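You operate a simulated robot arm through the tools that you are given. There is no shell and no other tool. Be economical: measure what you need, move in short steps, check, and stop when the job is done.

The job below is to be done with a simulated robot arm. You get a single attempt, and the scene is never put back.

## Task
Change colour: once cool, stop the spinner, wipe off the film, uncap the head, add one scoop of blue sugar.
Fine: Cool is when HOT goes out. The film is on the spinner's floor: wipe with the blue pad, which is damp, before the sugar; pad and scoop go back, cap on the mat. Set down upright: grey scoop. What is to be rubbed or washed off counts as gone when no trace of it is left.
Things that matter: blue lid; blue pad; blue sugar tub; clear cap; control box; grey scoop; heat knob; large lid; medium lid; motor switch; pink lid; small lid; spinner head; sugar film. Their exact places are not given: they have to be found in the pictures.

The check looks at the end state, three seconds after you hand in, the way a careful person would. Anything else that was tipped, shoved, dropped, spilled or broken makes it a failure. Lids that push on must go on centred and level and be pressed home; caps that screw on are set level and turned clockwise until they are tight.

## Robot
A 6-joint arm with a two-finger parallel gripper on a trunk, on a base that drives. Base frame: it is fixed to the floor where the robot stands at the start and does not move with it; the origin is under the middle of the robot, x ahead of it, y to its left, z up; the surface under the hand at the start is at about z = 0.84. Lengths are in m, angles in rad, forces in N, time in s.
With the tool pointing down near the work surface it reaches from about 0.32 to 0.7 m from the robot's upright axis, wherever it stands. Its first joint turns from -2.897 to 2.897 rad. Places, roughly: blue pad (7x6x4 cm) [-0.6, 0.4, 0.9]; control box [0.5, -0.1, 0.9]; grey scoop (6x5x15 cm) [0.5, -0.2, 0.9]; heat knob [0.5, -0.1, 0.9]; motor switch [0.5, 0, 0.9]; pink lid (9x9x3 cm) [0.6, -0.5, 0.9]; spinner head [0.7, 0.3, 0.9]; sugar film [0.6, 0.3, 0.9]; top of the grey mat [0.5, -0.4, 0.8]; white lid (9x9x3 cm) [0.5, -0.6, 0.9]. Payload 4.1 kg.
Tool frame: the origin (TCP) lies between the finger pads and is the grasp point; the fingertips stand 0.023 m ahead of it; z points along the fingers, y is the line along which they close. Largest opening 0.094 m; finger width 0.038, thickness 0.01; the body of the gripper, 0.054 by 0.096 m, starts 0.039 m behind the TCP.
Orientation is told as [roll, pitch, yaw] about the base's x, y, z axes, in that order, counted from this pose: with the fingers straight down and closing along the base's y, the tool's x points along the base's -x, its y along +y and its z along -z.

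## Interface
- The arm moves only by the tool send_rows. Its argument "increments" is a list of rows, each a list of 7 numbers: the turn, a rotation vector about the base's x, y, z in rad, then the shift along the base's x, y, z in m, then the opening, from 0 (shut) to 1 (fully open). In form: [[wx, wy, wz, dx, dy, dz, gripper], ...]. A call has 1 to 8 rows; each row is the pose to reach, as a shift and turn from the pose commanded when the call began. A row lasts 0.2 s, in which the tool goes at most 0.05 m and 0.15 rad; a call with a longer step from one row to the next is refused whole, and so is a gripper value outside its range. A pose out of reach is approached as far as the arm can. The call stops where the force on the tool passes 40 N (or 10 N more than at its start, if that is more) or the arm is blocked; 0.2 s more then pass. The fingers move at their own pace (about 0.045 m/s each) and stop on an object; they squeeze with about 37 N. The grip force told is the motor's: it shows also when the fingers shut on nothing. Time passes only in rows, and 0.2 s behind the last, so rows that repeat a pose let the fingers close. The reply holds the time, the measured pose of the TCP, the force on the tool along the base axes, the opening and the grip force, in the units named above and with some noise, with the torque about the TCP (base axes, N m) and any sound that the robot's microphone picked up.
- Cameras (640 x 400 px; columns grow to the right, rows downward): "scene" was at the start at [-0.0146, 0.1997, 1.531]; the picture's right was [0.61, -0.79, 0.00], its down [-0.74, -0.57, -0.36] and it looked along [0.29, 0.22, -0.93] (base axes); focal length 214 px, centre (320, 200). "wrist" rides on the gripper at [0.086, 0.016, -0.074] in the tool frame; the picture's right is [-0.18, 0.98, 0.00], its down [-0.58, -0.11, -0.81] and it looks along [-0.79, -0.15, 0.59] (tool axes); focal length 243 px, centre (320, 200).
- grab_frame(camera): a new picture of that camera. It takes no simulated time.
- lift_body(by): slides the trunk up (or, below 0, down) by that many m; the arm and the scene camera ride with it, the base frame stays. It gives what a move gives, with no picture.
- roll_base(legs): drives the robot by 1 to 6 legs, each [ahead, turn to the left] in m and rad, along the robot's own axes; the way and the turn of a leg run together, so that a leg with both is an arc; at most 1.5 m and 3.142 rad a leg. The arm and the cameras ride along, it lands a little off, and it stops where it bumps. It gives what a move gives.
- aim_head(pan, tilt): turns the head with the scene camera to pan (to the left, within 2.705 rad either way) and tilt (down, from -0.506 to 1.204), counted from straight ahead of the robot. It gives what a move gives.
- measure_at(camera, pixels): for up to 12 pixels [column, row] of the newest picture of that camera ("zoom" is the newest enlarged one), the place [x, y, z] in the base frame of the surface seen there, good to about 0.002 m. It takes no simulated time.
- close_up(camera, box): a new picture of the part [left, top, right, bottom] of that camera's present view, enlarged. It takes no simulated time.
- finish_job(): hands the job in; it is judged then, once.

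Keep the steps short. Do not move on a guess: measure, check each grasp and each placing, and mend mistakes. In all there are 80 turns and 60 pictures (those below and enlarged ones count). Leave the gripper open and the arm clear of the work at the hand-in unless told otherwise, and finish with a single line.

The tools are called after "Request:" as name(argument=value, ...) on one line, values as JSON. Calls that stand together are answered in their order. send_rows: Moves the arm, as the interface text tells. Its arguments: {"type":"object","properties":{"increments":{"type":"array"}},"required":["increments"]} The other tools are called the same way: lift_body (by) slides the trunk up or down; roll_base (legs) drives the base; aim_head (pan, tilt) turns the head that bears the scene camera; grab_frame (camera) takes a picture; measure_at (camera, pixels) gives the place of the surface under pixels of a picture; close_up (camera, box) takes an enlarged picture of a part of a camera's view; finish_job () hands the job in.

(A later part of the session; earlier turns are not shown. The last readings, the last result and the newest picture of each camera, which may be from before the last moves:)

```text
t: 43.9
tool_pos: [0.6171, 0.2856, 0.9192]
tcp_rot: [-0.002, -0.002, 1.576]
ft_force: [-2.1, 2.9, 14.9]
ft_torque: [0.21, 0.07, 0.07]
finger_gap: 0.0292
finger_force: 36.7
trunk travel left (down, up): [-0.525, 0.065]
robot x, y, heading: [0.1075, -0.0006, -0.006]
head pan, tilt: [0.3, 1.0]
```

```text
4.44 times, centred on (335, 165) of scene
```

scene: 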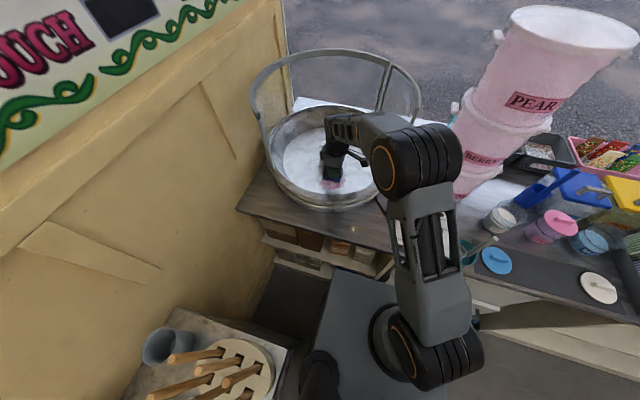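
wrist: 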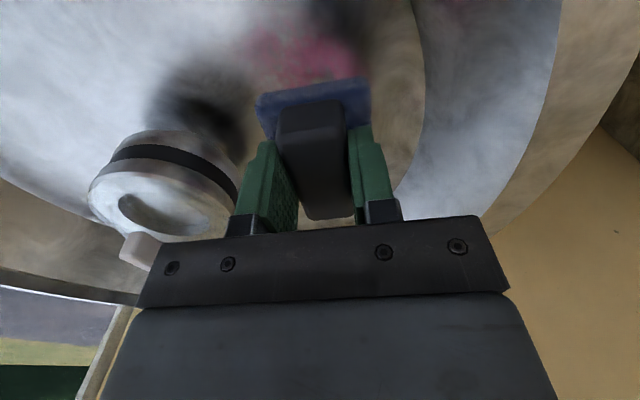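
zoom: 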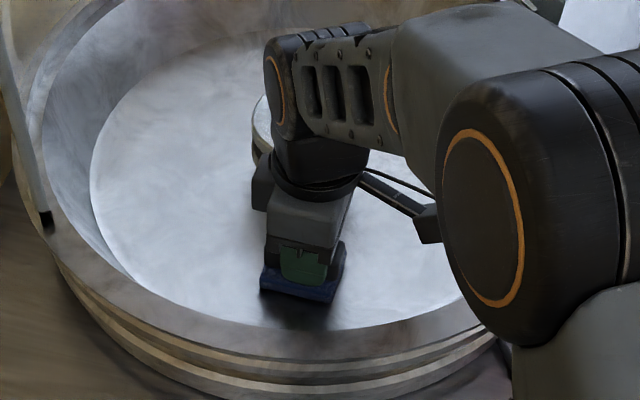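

Nothing pink visible outside the pad. Another couple of strokes for thoroughness, then lift and inspect.

Request:
send_rows(increments=[[0, 0, 0, -0.012, 0.0, 0, 0], [0, 0, 0, -0.01, 0.02, 0, 0], [0, 0, 0, 0.01, 0.02, 0, 0], [0, 0, 0, 0.02, -0.01, 0, 0], [0, 0, 0, 0.015, -0.042, 0, 0], [0, 0, 0, -0.002, -0.036, 0, 0], [0, 0, 0, -0.012, -0.01, 0, 0], [0, 0, 0, 0.0, 0.0, 0, 0]])

Request:
send_rows(increments=[[0, 0, 0, 0, 0, 0.04, 0], [0, 0, 0, 0, 0, 0.085, 0], [0, 0, 0, 0, 0, 0.13, 0], [0, 0, 0, -0.03, 0, 0.165, 0], [0, 0, 0, -0.07, 0, 0.19, 0], [0, 0, 0, -0.11, 0, 0.21, 0], [0, 0, 0, -0.15, 0, 0.23, 0], [0, 0, 0, -0.19, 0, 0.25, 0]])

Request:
close_up(camera="scene", box=[295, 120, 375, 210])

```text
t: 45.7
tool_pos: [0.617, 0.2872, 0.92]
tcp_rot: [0.003, 0.0, 1.573]
ft_force: [-0.5, 0.5, 0.3]
ft_torque: [0.04, -0.02, -0.01]
finger_gap: 0.0294
finger_force: 37.2
trunk travel left (down, up): [-0.525, 0.065]
robot x, y, heading: [0.1074, -0.0017, -0.012]
head pan, tilt: [0.3, 1.0]
```

```text
t: 47.5
tool_pos: [0.4285, 0.2874, 1.1702]
tcp_rot: [0.001, 0.0, 1.573]
ft_force: [-0.6, 0.1, -0.9]
ft_torque: [-0.01, 0.04, -0.01]
finger_gap: 0.0293
finger_force: 37.3
trunk travel left (down, up): [-0.525, 0.065]
robot x, y, heading: [0.1064, -0.0049, -0.007]
head pan, tilt: [0.3, 1.0]
```

```text
4.44 times, centred on (335, 165) of scene
```

zoom: 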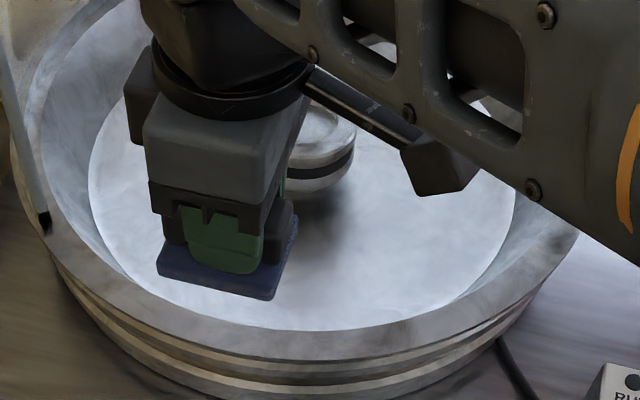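

The visible floor is clean. Swinging the pad back towards its home pose, then re-inspecting the whole floor.

Request:
send_rows(increments=[[0, 0, 0.14, -0.04, 0.005, 0.002, 0], [0, 0, 0.28, -0.08, 0.01, 0.005, 0], [0, 0, 0.42, -0.12, 0.018, 0.01, 0], [0, 0, 0.56, -0.16, 0.026, 0.01, 0], [0, 0, 0.7, -0.2, 0.034, 0.01, 0], [0, 0, 0.84, -0.24, 0.042, 0.01, 0], [0, 0, 0.98, -0.275, 0.05, 0.01, 0], [0, 0, 1.12, -0.31, 0.057, 0.01, 0]])

Request:
send_rows(increments=[[0, 0, 0.14, -0.012, 0.003, 0, 0], [0, 0, 0.28, -0.024, 0.005, 0, 0], [0, 0, 0.42, -0.034, 0.006, 0, 0], [0, 0, 0.4485, -0.034, 0.006, 0, 0]])

Request:
close_up(camera="scene", box=[295, 120, 375, 210])

Request:
roll_base(legs=[[-0.637, 0.005]])

Request:
aim_head(pan=2.4, tilt=1.0)

```text
t: 49.3
tool_pos: [0.1176, 0.342, 1.1796]
tcp_rot: [-0.002, 0.001, 2.693]
ft_force: [-0.3, 0.2, -0.4]
ft_torque: [0.02, -0.03, 0.02]
finger_gap: 0.0292
finger_force: 36.8
trunk travel left (down, up): [-0.525, 0.065]
robot x, y, heading: [0.1039, -0.0043, 0.0]
head pan, tilt: [0.3, 1.0]
```

```text
t: 50.3
tool_pos: [0.0848, 0.3476, 1.1796]
tcp_rot: [0.0, 0.002, -3.14]
ft_force: [-0.2, 0.3, -0.6]
ft_torque: [-0.01, 0.0, 0.02]
finger_gap: 0.0291
finger_force: 37.1
trunk travel left (down, up): [-0.525, 0.065]
robot x, y, heading: [0.1084, -0.0015, -0.007]
head pan, tilt: [0.3, 1.0]
```

```text
4.44 times, centred on (335, 165) of scene
```

zoom: 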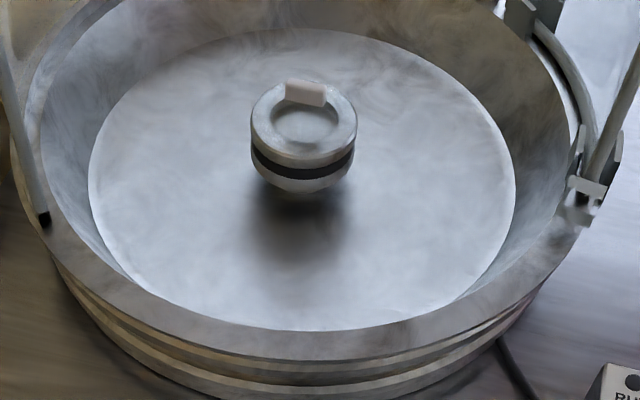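

```text
t: 53.9
tool_pos: [-0.5622, 0.3489, 1.1802]
tcp_rot: [-0.001, 0.002, -3.125]
ft_force: [-0.1, -0.2, -1.1]
ft_torque: [0.0, -0.01, 0.01]
finger_gap: 0.0293
finger_force: 37.1
trunk travel left (down, up): [-0.525, 0.065]
robot x, y, heading: [-0.535, -0.0017, 0.008]
head pan, tilt: [0.3, 1.0]
```

```text
t: 55.9
tool_pos: [-0.5613, 0.3476, 1.181]
tcp_rot: [0.002, 0.0, -3.125]
ft_force: [-0.4, 0.3, 0.2]
ft_torque: [0.02, 0.02, 0.02]
finger_gap: 0.0293
finger_force: 36.6
trunk travel left (down, up): [-0.525, 0.065]
robot x, y, heading: [-0.5349, -0.007, 0.005]
head pan, tilt: [2.4, 1.0]
```

The floor is spotless. Returning the pad to its exact home pose and releasing.

Request:
send_rows(increments=[[0, 0, -0.017, 0.008, 0.03, -0.035, 0], [0, 0, -0.017, 0.008, 0.0645, -0.07, 0], [0, 0, -0.017, 0.008, 0.0645, -0.115, 0], [0, 0, -0.017, 0.008, 0.0645, -0.16, 0], [0, 0, -0.017, 0.008, 0.0645, -0.205, 0], [0, 0, -0.017, 0.008, 0.0645, -0.25, 0], [0, 0, -0.017, 0.008, 0.0645, -0.285, 0], [0, 0, -0.017, 0.008, 0.0645, -0.2995, 0]])

Request:
send_rows(increments=[[0, 0, 0, 0, 0, 0, 0.5], [0, 0, 0, 0, 0, 0, 0.7], [0, 0, 0, 0, 0, 0, 0.7], [0, 0, 0, 0, 0, 0.03, 0.7], [0, 0, 0, 0, 0, 0.075, 0.7], [0, 0, 0, 0, 0, 0.12, 0.7], [0, 0, 0, 0, -0.01, 0.165, 0.8], [0, 0, 0, 0, -0.02, 0.21, 1]])

Request:
send_rows(increments=[[0, 0, 0, 0, -0.01, 0.045, 1], [0, 0, 0, 0, -0.03, 0.085, 1], [0, 0, 0, 0, -0.05, 0.095, 1]])

Request:
close_up(camera="scene", box=[320, 230, 480, 360])

```text
t: 57.7
tool_pos: [-0.553, 0.412, 0.8798]
tcp_rot: [0.001, 0.0, 3.141]
ft_force: [-0.1, 0.0, -0.3]
ft_torque: [0.05, -0.04, 0.04]
finger_gap: 0.0291
finger_force: 37.2
trunk travel left (down, up): [-0.525, 0.065]
robot x, y, heading: [-0.531, 0.0005, 0.011]
head pan, tilt: [2.4, 1.0]
```

```text
t: 59.5
tool_pos: [-0.5531, 0.3931, 1.0895]
tcp_rot: [-0.001, 0.002, 3.141]
ft_force: [-0.5, -0.4, 0.1]
ft_torque: [0.01, -0.01, 0.01]
finger_gap: 0.094
finger_force: 0.2
trunk travel left (down, up): [-0.525, 0.065]
robot x, y, heading: [-0.5412, -0.0028, 0.008]
head pan, tilt: [2.4, 1.0]
```

```text
t: 60.3
tool_pos: [-0.5526, 0.3425, 1.1849]
tcp_rot: [0.0, 0.001, 3.143]
ft_force: [-0.1, -0.6, -0.3]
ft_torque: [-0.02, -0.01, -0.01]
finger_gap: 0.0939
finger_force: 0.1
trunk travel left (down, up): [-0.525, 0.065]
robot x, y, heading: [-0.5349, -0.0029, 0.002]
head pan, tilt: [2.4, 1.0]
```

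```text
3.08 times, centred on (400, 295) of scene
```

zoom: 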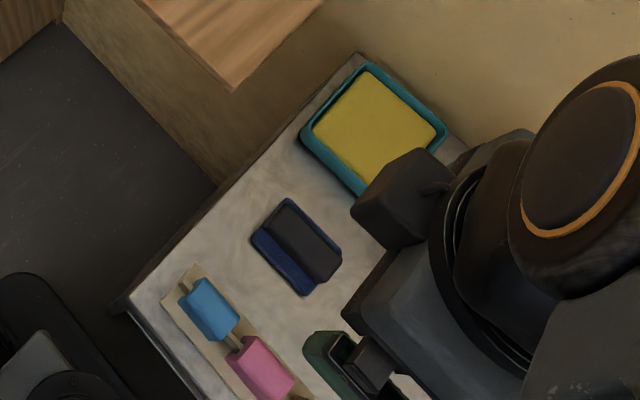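

Pad is back in place. Driving forward to the spinner again to inspect the cap.

Request:
roll_base(legs=[[0.67, 0]])

Request:
aim_head(pan=0.3, tilt=1.0)

Request:
send_rows(increments=[[0, 0, -0.14, 0.045, -0.01, 0, 1], [0, 0, -0.28, 0.09, -0.02, 0, 1], [0, 0, -0.42, 0.135, -0.03, 0, 1], [0, 0, -0.56, 0.18, -0.04, 0, 1], [0, 0, -0.7, 0.225, -0.05, 0, 1], [0, 0, -0.84, 0.27, -0.055, 0, 1], [0, 0, -0.98, 0.315, -0.06, 0, 1], [0, 0, -1.12, 0.36, -0.065, 0, 1]])

Request:
send_rows(increments=[[0, 0, -0.14, 0.02, 0.005, 0, 1], [0, 0, -0.28, 0.04, 0.01, 0, 1], [0, 0, -0.42, 0.06, 0.015, 0, 1], [0, 0, -0.451, 0.07, 0.02, 0, 1]])

Request:
grab_frame(camera="wrist")

```text
t: 64.0
tool_pos: [0.127, 0.3496, 1.1842]
tcp_rot: [0.0, 0.0, -3.14]
ft_force: [-1.1, -0.4, 0.5]
ft_torque: [-0.01, -0.02, -0.02]
finger_gap: 0.0941
finger_force: 0.1
trunk travel left (down, up): [-0.525, 0.065]
robot x, y, heading: [0.1455, 0.0059, 0.01]
head pan, tilt: [2.4, 1.0]
```

```text
t: 66.0
tool_pos: [0.1263, 0.3484, 1.1837]
tcp_rot: [0.002, 0.001, -3.139]
ft_force: [-0.4, 0.5, 0.0]
ft_torque: [0.0, -0.02, 0.01]
finger_gap: 0.0939
finger_force: 0.1
trunk travel left (down, up): [-0.525, 0.065]
robot x, y, heading: [0.1455, 0.0033, 0.009]
head pan, tilt: [0.3, 1.0]
```

```text
t: 67.8
tool_pos: [0.4883, 0.2852, 1.1826]
tcp_rot: [0.001, 0.0, 2.022]
ft_force: [0.1, 0.1, 0.0]
ft_torque: [-0.01, 0.02, -0.01]
finger_gap: 0.0939
finger_force: 0.0
trunk travel left (down, up): [-0.525, 0.065]
robot x, y, heading: [0.147, 0.0012, 0.007]
head pan, tilt: [0.3, 1.0]
```

```text
t: 68.8
tool_pos: [0.5549, 0.304, 1.1838]
tcp_rot: [0.0, 0.001, 1.569]
ft_force: [-0.1, 0.5, 0.7]
ft_torque: [0.01, 0.02, 0.01]
finger_gap: 0.0942
finger_force: 0.0
trunk travel left (down, up): [-0.525, 0.065]
robot x, y, heading: [0.1462, 0.0057, 0.01]
head pan, tilt: [0.3, 1.0]
```

```text
25 pictures are left
```

wrist: 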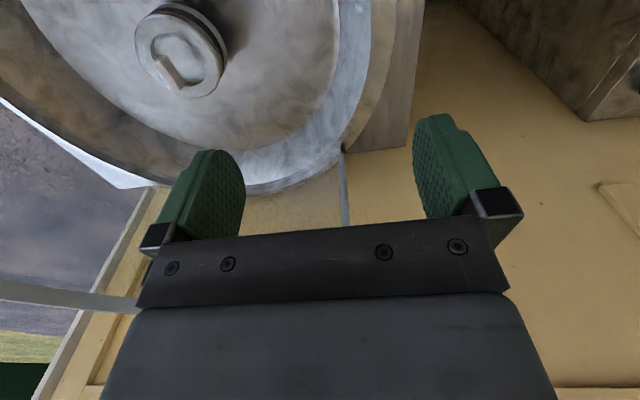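

Request:
close_up(camera="wrist", box=[125, 0, 245, 110])

Request:
measure_at(camera="wrist", pixels=[[165, 65], [175, 75], [182, 83], [155, 58], [170, 68], [192, 45], [190, 12], [140, 35], [225, 60], [200, 97], [150, 75], [185, 55]])

```text
3.64 times, centred on (185, 55) of wrist
```

zoom: 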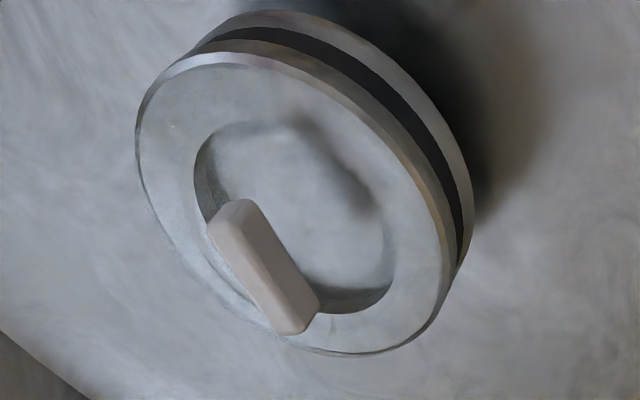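

```text
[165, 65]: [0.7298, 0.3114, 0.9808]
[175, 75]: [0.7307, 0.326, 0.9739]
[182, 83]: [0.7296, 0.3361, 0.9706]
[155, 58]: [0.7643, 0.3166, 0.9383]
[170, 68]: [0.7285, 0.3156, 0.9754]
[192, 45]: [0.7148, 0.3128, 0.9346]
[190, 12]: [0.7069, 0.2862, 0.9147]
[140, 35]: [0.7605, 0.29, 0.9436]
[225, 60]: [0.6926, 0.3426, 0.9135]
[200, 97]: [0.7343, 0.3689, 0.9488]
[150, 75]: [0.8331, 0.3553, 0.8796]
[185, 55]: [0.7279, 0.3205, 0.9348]
```

The cap's handle is a small bar along y at (≈0.735, 0.322), top z≈0.981. Before moving in, checking the bail hoop against the arm in the scene view.

Request:
grab_frame(camera="scene")

Request:
measure_at(camera="scene", pixels=[[262, 100], [265, 75], [300, 55], [350, 52], [385, 68], [412, 85], [418, 105], [405, 145], [268, 125], [380, 100]])

```text
23 pictures are left
```

scene: 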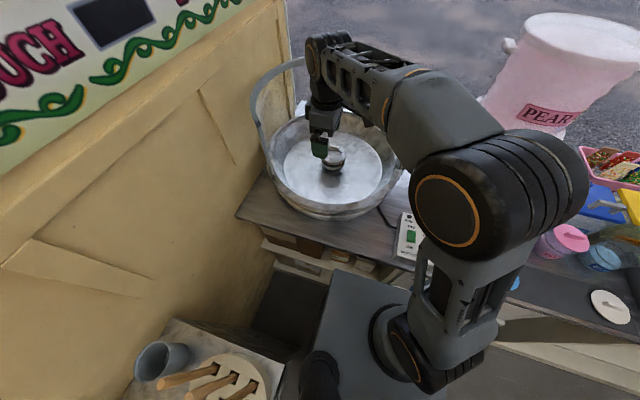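

```text
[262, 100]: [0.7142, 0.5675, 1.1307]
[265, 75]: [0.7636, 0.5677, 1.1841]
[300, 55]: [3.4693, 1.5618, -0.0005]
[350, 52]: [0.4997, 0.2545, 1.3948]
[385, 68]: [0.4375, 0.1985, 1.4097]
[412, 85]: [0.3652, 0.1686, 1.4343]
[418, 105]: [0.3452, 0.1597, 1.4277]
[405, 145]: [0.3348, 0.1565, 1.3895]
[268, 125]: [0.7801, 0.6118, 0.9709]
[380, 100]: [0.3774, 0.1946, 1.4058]
```

The front of the hoop is open toward the arm. Moving above the cap bar, then down to z≈1.02.

Request:
send_rows(increments=[[0, 0, 0, 0.045, 0.005, 0, 1], [0, 0, 0, 0.09, 0.01, 0, 1], [0, 0, 0, 0.135, 0.015, 0, 1], [0, 0, 0, 0.18, 0.018, -0.01, 0.7], [0, 0, 0, 0.18, 0.018, -0.05, 0.5], [0, 0, 0, 0.18, 0.018, -0.09, 0.5], [0, 0, 0, 0.18, 0.018, -0.13, 0.5], [0, 0, 0, 0.18, 0.018, -0.16, 0.5]])

Request:
grab_frame(camera="wrist")

```text
t: 70.7
tool_pos: [0.7375, 0.3204, 1.025]
tcp_rot: [0.0, 0.0, 1.573]
ft_force: [-0.3, 0.3, 0.2]
ft_torque: [0.01, -0.01, -0.01]
finger_gap: 0.047
finger_force: 0.1
out of reach, approached as far as the arm can: row 4, 5
trunk travel left (down, up): [-0.525, 0.065]
robot x, y, heading: [0.1443, 0.0024, 0.012]
head pan, tilt: [0.3, 1.0]
```

```text
22 pictures are left
```

wrist: 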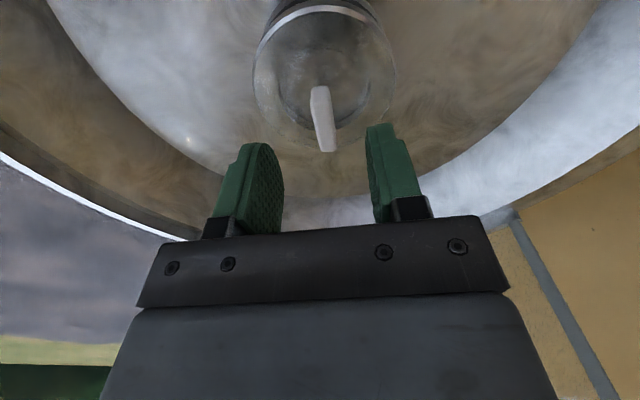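

The bar is centred between the fingers (it shows at (322,118)). Descending to z≈0.987 and closing.

Request:
send_rows(increments=[[0, 0, 0, 0, 0.001, -0.02, 0.5], [0, 0, 0, 0, 0.001, -0.032, 0.5], [0, 0, 0, 0, 0.001, -0.038, 0.5], [0, 0, 0, 0, 0.001, -0.038, 0.2], [0, 0, 0, 0, 0.001, -0.038, 0], [0, 0, 0, 0, 0.001, -0.038, 0], [0, 0, 0, 0, 0.001, -0.038, 0]])

Request:
send_rows(increments=[[0, 0, 0, 0, 0, 0.004, 0], [0, 0, 0, 0, 0, 0.01, 0], [0, 0, 0, 0, 0, 0.02, 0], [0, 0, 0, 0, 0, 0.035, 0]])

Request:
grab_frame(camera="wrist")

```text
t: 72.2
tool_pos: [0.7366, 0.3228, 0.9905]
tcp_rot: [-0.005, -0.004, 1.574]
ft_force: [3.2, 2.7, 14.8]
ft_torque: [-0.08, 0.08, -0.01]
finger_gap: 0.0104
finger_force: 37.1
trunk travel left (down, up): [-0.525, 0.065]
robot x, y, heading: [0.1433, 0.0044, 0.011]
head pan, tilt: [0.3, 1.0]
```

```text
t: 73.2
tool_pos: [0.7359, 0.3221, 1.0213]
tcp_rot: [-0.001, -0.001, 1.573]
ft_force: [-0.1, 0.1, -0.8]
ft_torque: [-0.01, -0.01, -0.01]
finger_gap: 0.0101
finger_force: 36.8
trunk travel left (down, up): [-0.525, 0.065]
robot x, y, heading: [0.1453, 0.0034, 0.005]
head pan, tilt: [0.3, 1.0]
```

```text
21 pictures are left
```

wrist: 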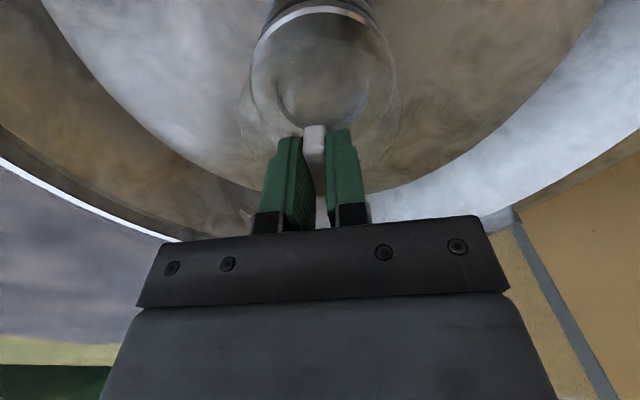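

Cap lifted free (skirt disc visible under the bar). Carrying it over the front of the counter to the free middle of the grey mat at (0.478, -0.445), turning back to yaw 0.

Request:
send_rows(increments=[[0, 0, 0, 0, 0, 0.045, 0], [0, 0, 0, -0.0394, -0.0217, 0.0515, 0], [0, 0, 0, -0.0788, -0.0434, 0.058, 0], [0, 0, 0, -0.1182, -0.0651, 0.0645, 0], [0, 0, 0, -0.1576, -0.0868, 0.071, 0], [0, 0, 0, -0.197, -0.1085, 0.0775, 0], [0, 0, 0, -0.2364, -0.1302, 0.084, 0], [0, 0, 0, -0.276, -0.152, 0.09, 0]])

Request:
send_rows(increments=[[0, 0, -0.1, -0.003, -0.046, 0, 0], [0, 0, -0.2, -0.006, -0.092, 0, 0], [0, 0, -0.3, -0.009, -0.138, 0, 0], [0, 0, -0.4, -0.012, -0.184, 0, 0], [0, 0, -0.5, -0.014, -0.23, 0, 0], [0, 0, -0.6, -0.016, -0.276, 0, 0], [0, 0, -0.7, -0.018, -0.322, 0, 0], [0, 0, -0.8, -0.02, -0.37, 0, 0]])

Request:
send_rows(increments=[[0, 0, -0.13, 0.0063, -0.041, 0, 0], [0, 0, -0.26, 0.0126, -0.082, 0, 0], [0, 0, -0.39, 0.0189, -0.123, 0, 0], [0, 0, -0.52, 0.0252, -0.164, 0, 0], [0, 0, -0.65, 0.0315, -0.205, 0, 0], [0, 0, -0.773, 0.038, -0.245, 0, 0]])

Request:
grab_frame(camera="wrist")

```text
t: 75.0
tool_pos: [0.4625, 0.1695, 1.1124]
tcp_rot: [-0.001, 0.001, 1.572]
ft_force: [0.9, 0.5, -0.3]
ft_torque: [-0.05, -0.01, -0.01]
finger_gap: 0.01
finger_force: 36.4
trunk travel left (down, up): [-0.525, 0.065]
robot x, y, heading: [0.148, 0.0014, 0.011]
head pan, tilt: [0.3, 1.0]
```

```text
t: 76.8
tool_pos: [0.4386, -0.2012, 1.1102]
tcp_rot: [0.0, -0.001, 0.77]
ft_force: [-0.1, 0.9, -1.3]
ft_torque: [0.02, 0.03, -0.02]
finger_gap: 0.0099
finger_force: 37.0
trunk travel left (down, up): [-0.525, 0.065]
robot x, y, heading: [0.1481, 0.0014, 0.012]
head pan, tilt: [0.3, 1.0]
```

```text
t: 78.2
tool_pos: [0.4787, -0.4463, 1.1093]
tcp_rot: [0.0, -0.001, -0.001]
ft_force: [0.6, 0.4, 0.3]
ft_torque: [0.03, 0.03, -0.01]
finger_gap: 0.0102
finger_force: 36.4
trunk travel left (down, up): [-0.525, 0.065]
robot x, y, heading: [0.1466, 0.003, 0.01]
head pan, tilt: [0.3, 1.0]
```

```text
20 pictures are left
```

wrist: 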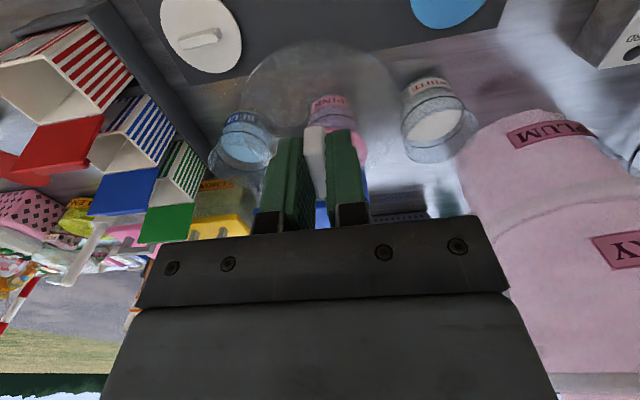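

Clear disc visible and level. Lowering toward the mat.

Request:
send_rows(increments=[[0, 0, 0, 0, 0.001, -0.045, 0], [0, 0, 0, 0, 0.001, -0.09, 0], [0, 0, 0, 0, 0.001, -0.135, 0], [0, 0, 0, 0, 0.001, -0.17, 0], [0, 0, 0, 0, 0.001, -0.19, 0], [0, 0, 0, 0, 0.001, -0.203, 0]])

Request:
send_rows(increments=[[0, 0, 0, 0, 0, -0.006, 0], [0, 0, 0, 0, 0, -0.011, 0], [0, 0, 0, 0, 0, -0.015, 0]])

```text
t: 79.7
tool_pos: [0.4791, -0.4426, 0.9078]
tcp_rot: [0.0, 0.0, 0.0]
ft_force: [-0.2, 0.1, -0.7]
ft_torque: [-0.01, 0.01, -0.03]
finger_gap: 0.01
finger_force: 36.9
trunk travel left (down, up): [-0.525, 0.065]
robot x, y, heading: [0.141, 0.004, 0.006]
head pan, tilt: [0.3, 1.0]
```

```text
t: 80.5
tool_pos: [0.4782, -0.4436, 0.8947]
tcp_rot: [-0.003, -0.003, 0.001]
ft_force: [0.3, 1.5, 6.7]
ft_torque: [0.08, 0.04, 0.0]
finger_gap: 0.0102
finger_force: 37.3
trunk travel left (down, up): [-0.525, 0.065]
robot x, y, heading: [0.1461, 0.0022, 0.01]
head pan, tilt: [0.3, 1.0]
```

Contact on the mat at z≈0.895 (6.7 N). Releasing and rising.

Request:
send_rows(increments=[[0, 0, 0, 0, 0, 0.001, 0.3], [0, 0, 0, 0, 0, 0.001, 0.5], [0, 0, 0, 0, 0, 0.001, 0.5], [0, 0, 0, 0, 0, 0.03, 0.5], [0, 0, 0, 0, 0, 0.07, 0.5], [0, 0, 0, 0, 0, 0.11, 0.6], [0, 0, 0, -0.02, 0, 0.15, 1], [0, 0, 0, -0.05, 0, 0.19, 1]])

Request:
aim_head(pan=-0.2, tilt=1.0)

Request:
grab_frame(camera="scene")

Request:
grab_frame(camera="wrist")

```text
t: 82.2
tool_pos: [0.4273, -0.4435, 1.0814]
tcp_rot: [0.0, -0.001, -0.001]
ft_force: [-0.1, 0.5, -0.1]
ft_torque: [0.01, 0.0, 0.01]
finger_gap: 0.094
finger_force: 0.0
trunk travel left (down, up): [-0.525, 0.065]
robot x, y, heading: [0.1432, 0.0024, 0.013]
head pan, tilt: [0.3, 1.0]
```

```text
t: 83.2
tool_pos: [0.4283, -0.4441, 1.0817]
tcp_rot: [0.0, -0.001, 0.0]
ft_force: [0.3, 0.4, 0.7]
ft_torque: [-0.02, 0.0, -0.04]
finger_gap: 0.0939
finger_force: 0.0
trunk travel left (down, up): [-0.525, 0.065]
robot x, y, heading: [0.142, 0.0016, 0.015]
head pan, tilt: [-0.201, 1.0]
```

```text
19 pictures are left
```

scene: 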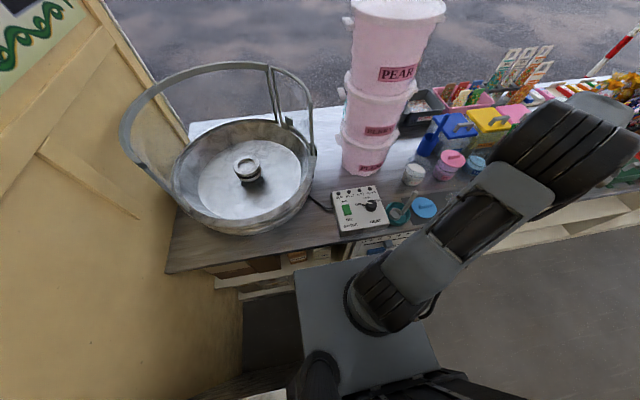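

```text
18 pictures are left
```

wrist: 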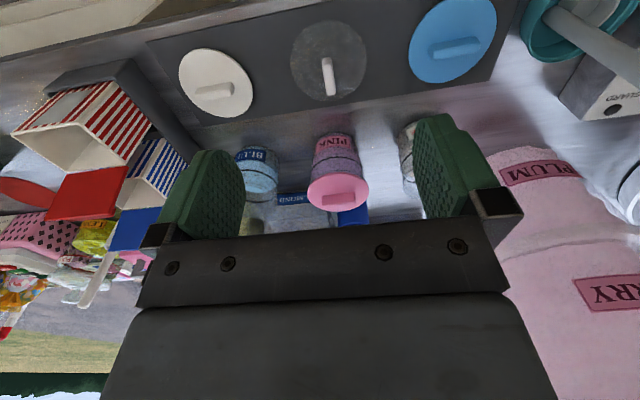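

Cap is upright on the mat with the head open. Now enlarging the blue tub and measuring it.

Request:
close_up(camera="wrist", box=[225, 135, 305, 225])

Request:
measure_at(camera="zoom", pixels=[[190, 200], [300, 210], [360, 240], [300, 270], [160, 250], [380, 300], [250, 300], [340, 330], [240, 235], [300, 150], [250, 265], [330, 290]])

```text
4.44 times, centred on (265, 180) of wrist
```

zoom: 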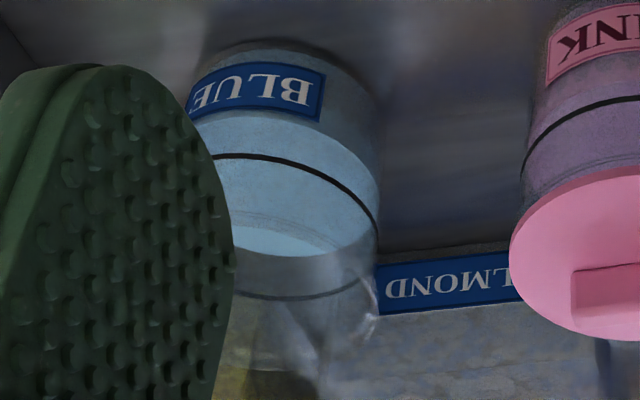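

```text
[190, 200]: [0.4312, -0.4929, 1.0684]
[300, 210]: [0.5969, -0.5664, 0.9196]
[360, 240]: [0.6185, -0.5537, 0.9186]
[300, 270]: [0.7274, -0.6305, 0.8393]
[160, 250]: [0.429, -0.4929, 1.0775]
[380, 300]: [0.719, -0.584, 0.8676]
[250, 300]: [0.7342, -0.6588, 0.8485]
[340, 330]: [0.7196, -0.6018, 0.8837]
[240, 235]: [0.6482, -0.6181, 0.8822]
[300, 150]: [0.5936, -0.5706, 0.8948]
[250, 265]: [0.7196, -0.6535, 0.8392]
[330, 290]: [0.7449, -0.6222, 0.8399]
```

The tub's sugar surface is at z≈0.882. The tub at (≈0.625,-0.59) is beyond reach from here, so I'll re-stand at about (0.14,-0.14), from which both tub and spinner head can be reached. First tuck the arm.

Request:
send_rows(increments=[[0, 0, 0, -0.01, 0.04, 0.02, 1], [0, 0, 0, -0.02, 0.08, 0.04, 1], [0, 0, 0, -0.03, 0.12, 0.06, 1], [0, 0, 0, -0.03, 0.15, 0.08, 1]])

Request:
roll_base(legs=[[-0.15, 0], [0, -1.57], [0.14, 0], [0, 1.56], [0.14, 0]])

Request:
grab_frame(camera="wrist")

```text
t: 84.2
tool_pos: [0.3974, -0.2922, 1.1661]
tcp_rot: [-0.002, -0.003, 0.001]
ft_force: [0.8, 0.7, 0.2]
ft_torque: [-0.02, -0.02, -0.03]
finger_gap: 0.094
finger_force: 0.1
trunk travel left (down, up): [-0.525, 0.065]
robot x, y, heading: [0.1458, 0.0016, 0.007]
head pan, tilt: [-0.201, 1.0]
```

```text
t: 87.8
tool_pos: [-0.0483, -0.3844, 1.1667]
tcp_rot: [-0.002, -0.002, -0.815]
ft_force: [-0.4, 0.1, 0.3]
ft_torque: [0.01, 0.0, 0.01]
finger_gap: 0.094
finger_force: 0.0
trunk travel left (down, up): [-0.525, 0.065]
robot x, y, heading: [-0.0069, -0.0007, -0.793]
head pan, tilt: [-0.201, 1.0]
stopped in leg 2: the robot was blocked; the commanded pose is now the measured one
```

```text
16 pictures are left
```

wrist: 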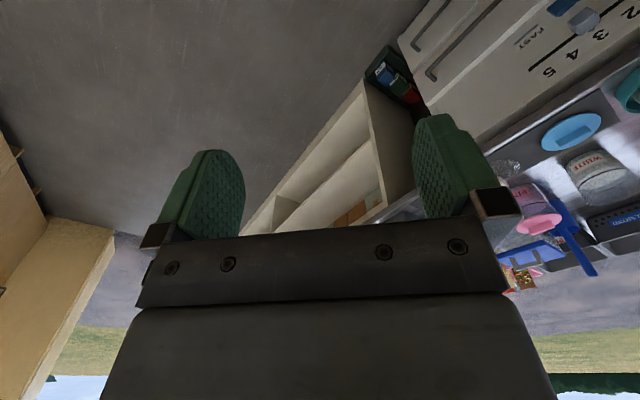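

Turning was stopped (likely the rear corner near the side table). I'm at heading -0.79 so I can go ahead a bit and arc back left to the same place.

Request:
roll_base(legs=[[0.12, 0], [0.09, 0.79]])

Request:
aim_head(pan=-0.2, tilt=1.0)

Request:
grab_frame(camera="wrist")

```text
t: 89.1
tool_pos: [0.0301, -0.4674, 1.1647]
tcp_rot: [-0.002, -0.002, -0.815]
ft_force: [-0.7, 0.4, 0.2]
ft_torque: [-0.02, 0.0, -0.02]
finger_gap: 0.0942
finger_force: 0.0
trunk travel left (down, up): [-0.525, 0.065]
robot x, y, heading: [0.069, -0.0764, -0.794]
head pan, tilt: [-0.201, 1.0]
stopped in leg 1: the robot was blocked; the commanded pose is now the measured one
```

```text
t: 89.7
tool_pos: [0.0306, -0.4673, 1.1652]
tcp_rot: [0.0, -0.005, -0.812]
ft_force: [0.8, 0.2, -0.2]
ft_torque: [0.03, 0.0, 0.01]
finger_gap: 0.0941
finger_force: 0.1
trunk travel left (down, up): [-0.525, 0.065]
robot x, y, heading: [0.0698, -0.0776, -0.796]
head pan, tilt: [-0.201, 1.0]
```

```text
15 pictures are left
```

wrist: 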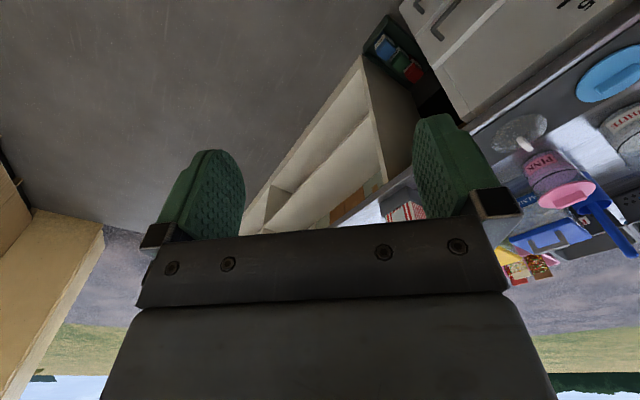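

The front corner met the drawers. Backing off a touch, turning fully right, shifting 0.1 m right, then turning back and going ahead.

Request:
roll_base(legs=[[-0.03, 0], [0, -0.775], [0.1, 0], [0, 1.57], [0.085, 0]])

Request:
grab_frame(camera="wrist")

```text
t: 91.0
tool_pos: [0.0086, -0.4471, 1.1661]
tcp_rot: [0.001, 0.001, -0.82]
ft_force: [1.8, 0.4, 0.1]
ft_torque: [0.02, 0.03, 0.03]
finger_gap: 0.0942
finger_force: 0.0
trunk travel left (down, up): [-0.525, 0.065]
robot x, y, heading: [0.0556, -0.0653, -0.797]
head pan, tilt: [-0.201, 1.0]
stopped in leg 2: the robot was blocked; the commanded pose is now the measured one
```

```text
14 pictures are left
```

wrist: 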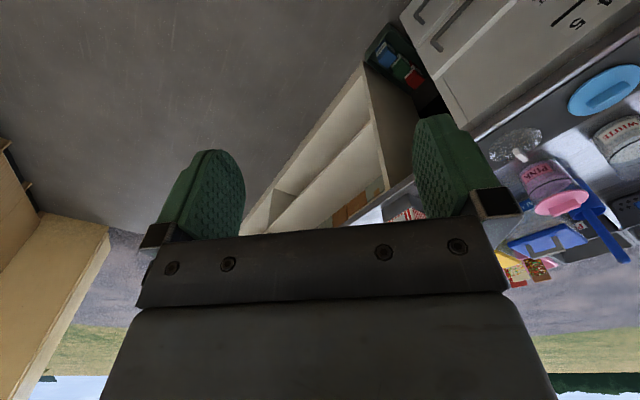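

Still blocked turning right. Instead: turn left past straight, reverse at a slant (moving right), straighten, then go ahead.

Request:
roll_base(legs=[[0, 1.147], [-0.3, 0], [0, -0.35], [0.36, 0]])

```text
t: 98.9
tool_pos: [0.3825, -0.4637, 1.1662]
tcp_rot: [0.0, 0.001, -0.024]
ft_force: [0.2, 0.3, -0.5]
ft_torque: [0.0, 0.04, 0.0]
finger_gap: 0.094
finger_force: 0.0
trunk travel left (down, up): [-0.525, 0.065]
robot x, y, heading: [0.1366, -0.1628, -0.007]
head pan, tilt: [-0.201, 1.0]
```

Now standing at (0.137,-0.163). Imaging the tub and scoop for exact geometry.

Request:
aim_head(pan=0.0, tilt=0.9)

Request:
grab_frame(camera="scene")

Request:
grab_frame(camera="wrist")

```text
t: 99.6
tool_pos: [0.3824, -0.464, 1.1654]
tcp_rot: [0.001, -0.002, -0.025]
ft_force: [-0.4, 0.3, 0.4]
ft_torque: [-0.07, 0.01, -0.02]
finger_gap: 0.0941
finger_force: 0.1
trunk travel left (down, up): [-0.525, 0.065]
robot x, y, heading: [0.1345, -0.1642, -0.007]
head pan, tilt: [0.0, 0.901]
```

```text
13 pictures are left
```

scene: 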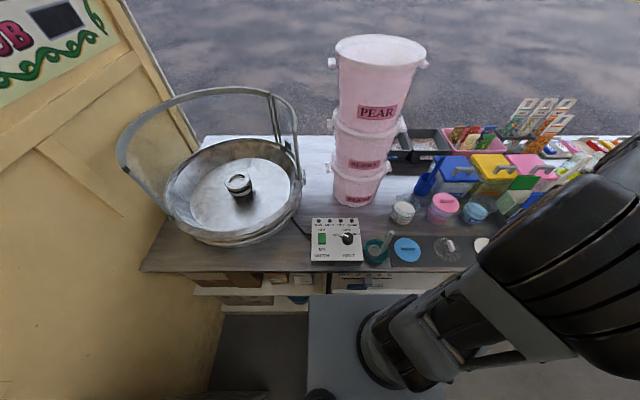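

```text
12 pictures are left
```

wrist: 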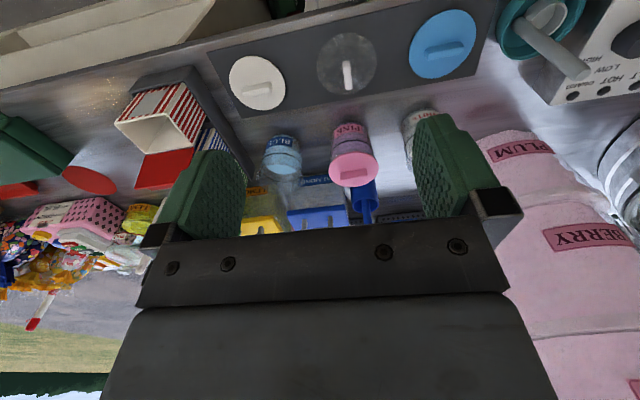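

Request:
close_up(camera="scene", box=[355, 190, 495, 275])

```text
4.57 times, centred on (425, 232) of scene
```

zoom: 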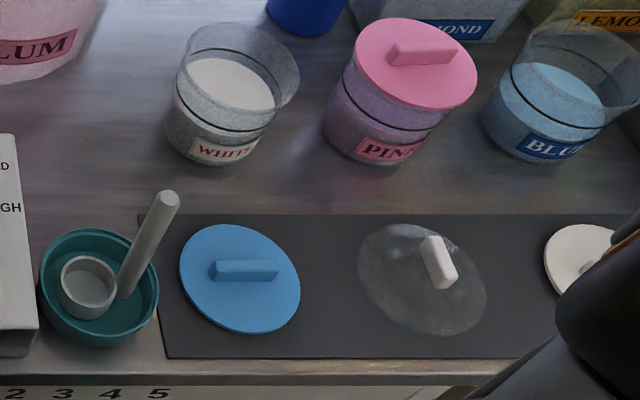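

Request:
measure_at(camera="zoom", pixels=[[516, 80], [602, 95], [560, 66], [560, 110], [497, 95], [550, 155], [66, 272], [112, 272], [88, 260], [90, 292], [124, 290], [168, 196]])

Request:
measure_at(camera="zoom", pixels=[[60, 290], [90, 316], [150, 230], [140, 255], [80, 332], [95, 232], [45, 270], [155, 285], [486, 120], [417, 75], [380, 160], [325, 125]])

```text
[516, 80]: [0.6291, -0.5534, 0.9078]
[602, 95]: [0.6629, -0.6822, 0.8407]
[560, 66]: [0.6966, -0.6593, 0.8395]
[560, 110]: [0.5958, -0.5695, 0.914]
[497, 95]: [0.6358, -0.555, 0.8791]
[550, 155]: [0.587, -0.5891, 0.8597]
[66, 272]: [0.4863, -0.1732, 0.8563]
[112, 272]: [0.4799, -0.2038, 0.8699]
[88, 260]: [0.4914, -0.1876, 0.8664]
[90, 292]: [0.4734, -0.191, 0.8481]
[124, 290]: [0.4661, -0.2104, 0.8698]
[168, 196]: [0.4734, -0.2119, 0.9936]
```

```text
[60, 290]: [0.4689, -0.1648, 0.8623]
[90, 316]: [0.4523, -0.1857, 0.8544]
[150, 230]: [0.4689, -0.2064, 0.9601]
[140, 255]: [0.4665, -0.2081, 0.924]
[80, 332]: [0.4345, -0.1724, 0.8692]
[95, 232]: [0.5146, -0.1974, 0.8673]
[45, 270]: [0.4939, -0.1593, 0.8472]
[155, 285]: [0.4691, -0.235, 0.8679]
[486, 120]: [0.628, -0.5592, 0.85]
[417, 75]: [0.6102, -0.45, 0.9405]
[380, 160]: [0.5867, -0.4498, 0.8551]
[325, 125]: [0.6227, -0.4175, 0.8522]
```

Scoop: handle axis ≈(0.4725,-0.2095), top z 0.994, cup on its +y side, rim z≈0.87, bottom ≈0.846. Blue tub centre ≈(0.622,-0.590). Moving above the handle with yaw 0.

Request:
send_rows(increments=[[0, 0, 0.025, 0.015, 0.042, 0, 0.8], [0, 0, 0.025, 0.03, 0.085, 0, 0.6], [0, 0, 0.025, 0.045, 0.128, 0, 0.5], [0, 0, 0.025, 0.06, 0.17, 0, 0.5], [0, 0, 0.025, 0.075, 0.212, 0, 0.5], [0, 0, 0.025, 0.0895, 0.2545, -0.01, 0.5], [0, 0, 0.025, 0.0895, 0.2545, -0.055, 0.5], [0, 0, 0.025, 0.0895, 0.2545, -0.1, 0.5]])

Request:
grab_frame(camera="wrist")

```text
t: 101.4
tool_pos: [0.4697, -0.2094, 1.0654]
tcp_rot: [0.0, -0.004, -0.001]
ft_force: [0.3, 0.2, 0.8]
ft_torque: [0.02, 0.01, 0.01]
finger_gap: 0.0471
finger_force: 0.1
trunk travel left (down, up): [-0.525, 0.065]
robot x, y, heading: [0.135, -0.1594, -0.006]
head pan, tilt: [0.0, 0.901]
```

```text
10 pictures are left
```

wrist: 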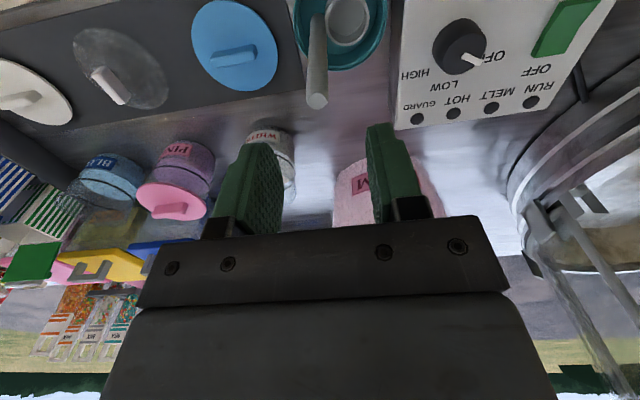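

The handle lies between the fingers. Descending to z≈0.970, closing, then lifting slightly to verify.

Request:
send_rows(increments=[[0, 0, 0, 0.003, -0.001, -0.04, 0.5], [0, 0, 0, 0.003, -0.001, -0.075, 0.5], [0, 0, 0, 0.003, -0.001, -0.095, 0.5], [0, 0, 0, 0.003, -0.001, -0.095, 0.25], [0, 0, 0, 0.003, -0.001, -0.095, 0], [0, 0, 0, 0.003, -0.001, -0.095, 0], [0, 0, 0, 0.003, -0.001, -0.095, 0]])

Request:
send_rows(increments=[[0, 0, 0, 0, 0, 0.01, 0], [0, 0, 0, 0, 0, 0.04, 0], [0, 0, 0, 0, 0, 0.075, 0], [0, 0, 0, 0, 0, 0.11, 0]])

Request:
grab_frame(camera="wrist")

```text
t: 103.0
tool_pos: [0.4731, -0.2105, 0.9689]
tcp_rot: [0.001, -0.001, 0.0]
ft_force: [-0.1, 0.7, 0.8]
ft_torque: [0.04, -0.03, -0.02]
finger_gap: 0.0144
finger_force: 36.8
trunk travel left (down, up): [-0.525, 0.065]
robot x, y, heading: [0.136, -0.1601, -0.006]
head pan, tilt: [0.0, 0.901]
```

```text
t: 104.0
tool_pos: [0.4719, -0.2105, 1.0796]
tcp_rot: [0.0, -0.001, -0.001]
ft_force: [0.4, 1.1, -1.1]
ft_torque: [0.04, 0.03, 0.04]
finger_gap: 0.0145
finger_force: 37.1
trunk travel left (down, up): [-0.525, 0.065]
robot x, y, heading: [0.1353, -0.1599, -0.007]
head pan, tilt: [0.0, 0.901]
```

```text
9 pictures are left
```

wrist: 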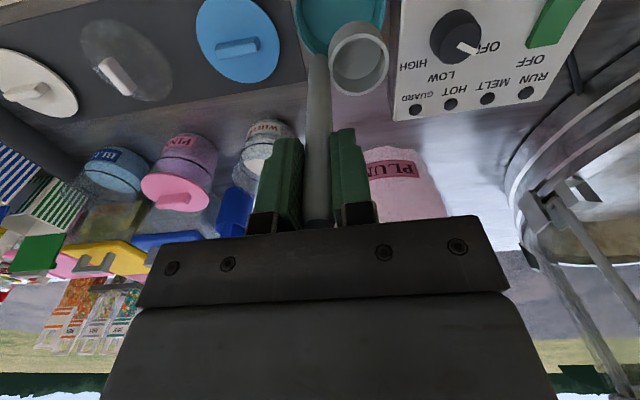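

Scoop held (home TCP = (0.473,-0.2105,0.969)). Carrying it high over the mat to above the blue tub.

Request:
send_rows(increments=[[0, 0, 0, 0.0, 0, 0.035, 0], [0, 0, 0, 0.005, -0.045, 0.035, 0], [0, 0, 0, 0.01, -0.091, 0.035, 0], [0, 0, 0, 0.018, -0.137, 0.035, 0], [0, 0, 0, 0.026, -0.183, 0.035, 0], [0, 0, 0, 0.034, -0.229, 0.035, 0], [0, 0, 0, 0.042, -0.275, 0.035, 0], [0, 0, 0, 0.05, -0.32, 0.035, 0]])

Request:
send_rows(increments=[[0, 0, 0, 0.033, -0.026, 0, 0], [0, 0, 0, 0.066, -0.052, 0, 0], [0, 0, 0, 0.1, -0.079, 0, 0], [0, 0, 0, 0.1, -0.079, -0.03, 0]])

Request:
grab_frame(camera="wrist")

```text
t: 105.8
tool_pos: [0.5241, -0.5301, 1.1168]
tcp_rot: [-0.001, 0.0, 0.001]
ft_force: [-0.1, -0.3, -1.3]
ft_torque: [-0.1, -0.02, 0.0]
finger_gap: 0.0145
finger_force: 37.0
trunk travel left (down, up): [-0.525, 0.065]
robot x, y, heading: [0.1356, -0.1639, -0.011]
head pan, tilt: [0.0, 0.901]
```

```text
t: 106.8
tool_pos: [0.6261, -0.6084, 1.0841]
tcp_rot: [0.001, 0.002, 0.0]
ft_force: [0.3, -0.2, -0.1]
ft_torque: [-0.06, 0.0, 0.04]
finger_gap: 0.0145
finger_force: 36.2
trunk travel left (down, up): [-0.525, 0.065]
robot x, y, heading: [0.1382, -0.1626, -0.004]
head pan, tilt: [0.0, 0.901]
```

```text
8 pictures are left
```

wrist: 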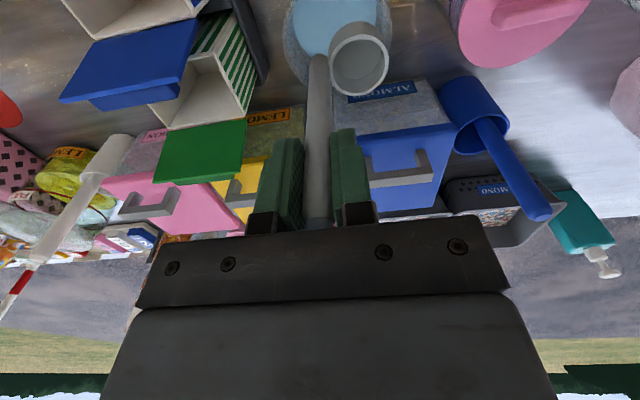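

Scoop is above the tub. Measuring the cup rim and tub in this wrist picture to fine-tune alignment.

Request:
measure_at(camera="wrist", pixels=[[333, 55], [388, 55], [360, 33], [360, 92], [345, 35], [318, 60], [318, 110], [290, 50], [300, 30], [300, 75], [310, 45], [288, 70]])

```text
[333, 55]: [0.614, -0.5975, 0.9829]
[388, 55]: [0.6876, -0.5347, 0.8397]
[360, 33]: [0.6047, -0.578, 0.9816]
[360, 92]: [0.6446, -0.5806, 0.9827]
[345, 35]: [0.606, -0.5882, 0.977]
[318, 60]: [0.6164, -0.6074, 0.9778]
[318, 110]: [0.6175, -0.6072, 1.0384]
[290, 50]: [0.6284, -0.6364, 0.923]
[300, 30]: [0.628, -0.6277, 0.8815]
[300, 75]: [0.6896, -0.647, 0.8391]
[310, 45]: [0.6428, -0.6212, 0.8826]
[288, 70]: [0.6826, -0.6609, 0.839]
```

Cup centre is 0.030 m on +y of the handle, rim 0.102 below TCP. Tub centre ≈(0.627,-0.594), so I shift 8.5 mm in -y and dip until the rim is ~1 cm below the sugar surface.

Request:
send_rows(increments=[[0, 0, 0, 0, -0.0085, -0.01, 0], [0, 0, 0, 0, -0.0085, -0.045, 0], [0, 0, 0, 0, -0.0085, -0.075, 0], [0, 0, 0, 0, -0.0085, -0.09, 0], [0, 0, 0, 0, -0.0085, -0.1, 0], [0, 0, 0, 0, -0.0085, -0.107, 0], [0, 0, 0, 0, -0.0085, -0.11, 0], [0, 0, 0, 0, -0.0085, -0.11, 0]])

Request:
grab_frame(camera="wrist")

```text
t: 108.6
tool_pos: [0.6236, -0.6185, 0.9759]
tcp_rot: [0.0, -0.001, 0.0]
ft_force: [-0.8, 0.4, -0.8]
ft_torque: [0.03, -0.01, 0.02]
finger_gap: 0.0142
finger_force: 36.7
trunk travel left (down, up): [-0.525, 0.065]
robot x, y, heading: [0.1404, -0.1635, -0.008]
head pan, tilt: [0.0, 0.901]
```

```text
7 pictures are left
```

wrist: 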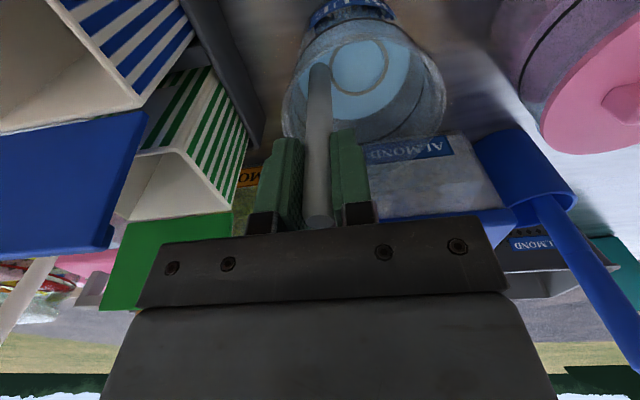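

The cup is in the sugar, ring visible with blue inside. Lifting straight up slowly and checking the fill.

Request:
send_rows(increments=[[0, 0, 0, 0, 0, 0.015, 0], [0, 0, 0, 0, 0, 0.035, 0], [0, 0, 0, 0, 0, 0.06, 0], [0, 0, 0, 0, 0, 0.085, 0], [0, 0, 0, 0, 0, 0.115, 0], [0, 0, 0, 0, 0, 0.14, 0]])

Request:
close_up(camera="wrist", box=[240, 0, 440, 125])

```text
t: 110.0
tool_pos: [0.6208, -0.6146, 1.1165]
tcp_rot: [-0.001, -0.002, 0.001]
ft_force: [0.8, -0.9, -0.5]
ft_torque: [0.03, -0.01, 0.0]
finger_gap: 0.0144
finger_force: 37.0
out of reach, approached as far as the arm can: row 6
trunk travel left (down, up): [-0.525, 0.065]
robot x, y, heading: [0.1358, -0.1588, -0.005]
head pan, tilt: [0.0, 0.901]
```

```text
3.20 times, centred on (340, 62) of wrist
```

zoom: 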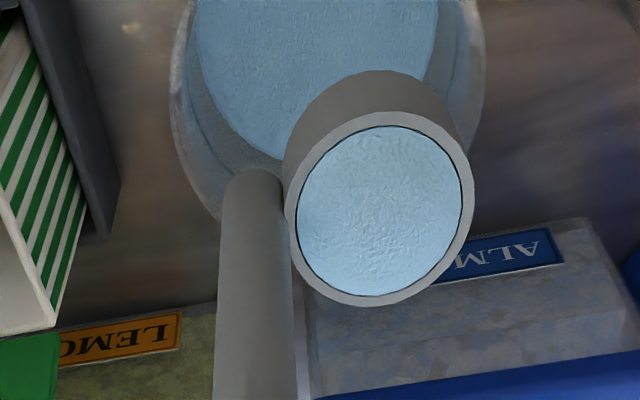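

A full, level scoop of blue sugar. From here the head is too far for a controlled pour, so I'll draw the scoop in upright, then re-stand the base nearer the spinner.

Request:
send_rows(increments=[[0, 0, 0, -0.02, 0.018, 0.0, 0], [0, 0, 0, -0.05, 0.045, 0.0, 0], [0, 0, 0, -0.08, 0.073, 0.0, 0], [0, 0, 0, -0.105, 0.105, 0.0, 0], [0, 0, 0, -0.125, 0.14, 0.0, 0], [0, 0, 0, -0.14, 0.177, 0.0, 0], [0, 0, 0, -0.15, 0.215, 0.0, 0], [0, 0, 0, -0.155, 0.245, 0.0, 0]])

Request:
roll_base(legs=[[-0.36, 0], [0, 0.5], [0.31, 0], [0, -0.5], [0.1, 0]])

Request:
lift_body(by=0.06)

```text
t: 111.8
tool_pos: [0.4678, -0.3675, 1.1132]
tcp_rot: [-0.003, -0.002, -0.001]
ft_force: [0.3, 0.1, -0.6]
ft_torque: [-0.11, 0.01, -0.02]
finger_gap: 0.0143
finger_force: 36.9
trunk travel left (down, up): [-0.525, 0.065]
robot x, y, heading: [0.1349, -0.1616, -0.008]
head pan, tilt: [0.0, 0.901]
```

```text
t: 119.4
tool_pos: [0.4825, -0.2216, 1.1125]
tcp_rot: [0.0, 0.0, -0.004]
ft_force: [0.3, 0.1, -0.1]
ft_torque: [-0.02, 0.02, -0.01]
finger_gap: 0.0145
finger_force: 37.1
trunk travel left (down, up): [-0.525, 0.065]
robot x, y, heading: [0.1567, -0.0123, -0.01]
head pan, tilt: [0.0, 0.901]
```

```text
t: 120.4
tool_pos: [0.482, -0.2205, 1.1735]
tcp_rot: [0.0, 0.0, -0.004]
ft_force: [0.6, 0.1, -1.1]
ft_torque: [-0.02, 0.04, -0.02]
finger_gap: 0.0147
finger_force: 37.0
trunk travel left (down, up): [-0.585, 0.005]
robot x, y, heading: [0.1515, -0.0182, -0.007]
head pan, tilt: [0.0, 0.901]
```

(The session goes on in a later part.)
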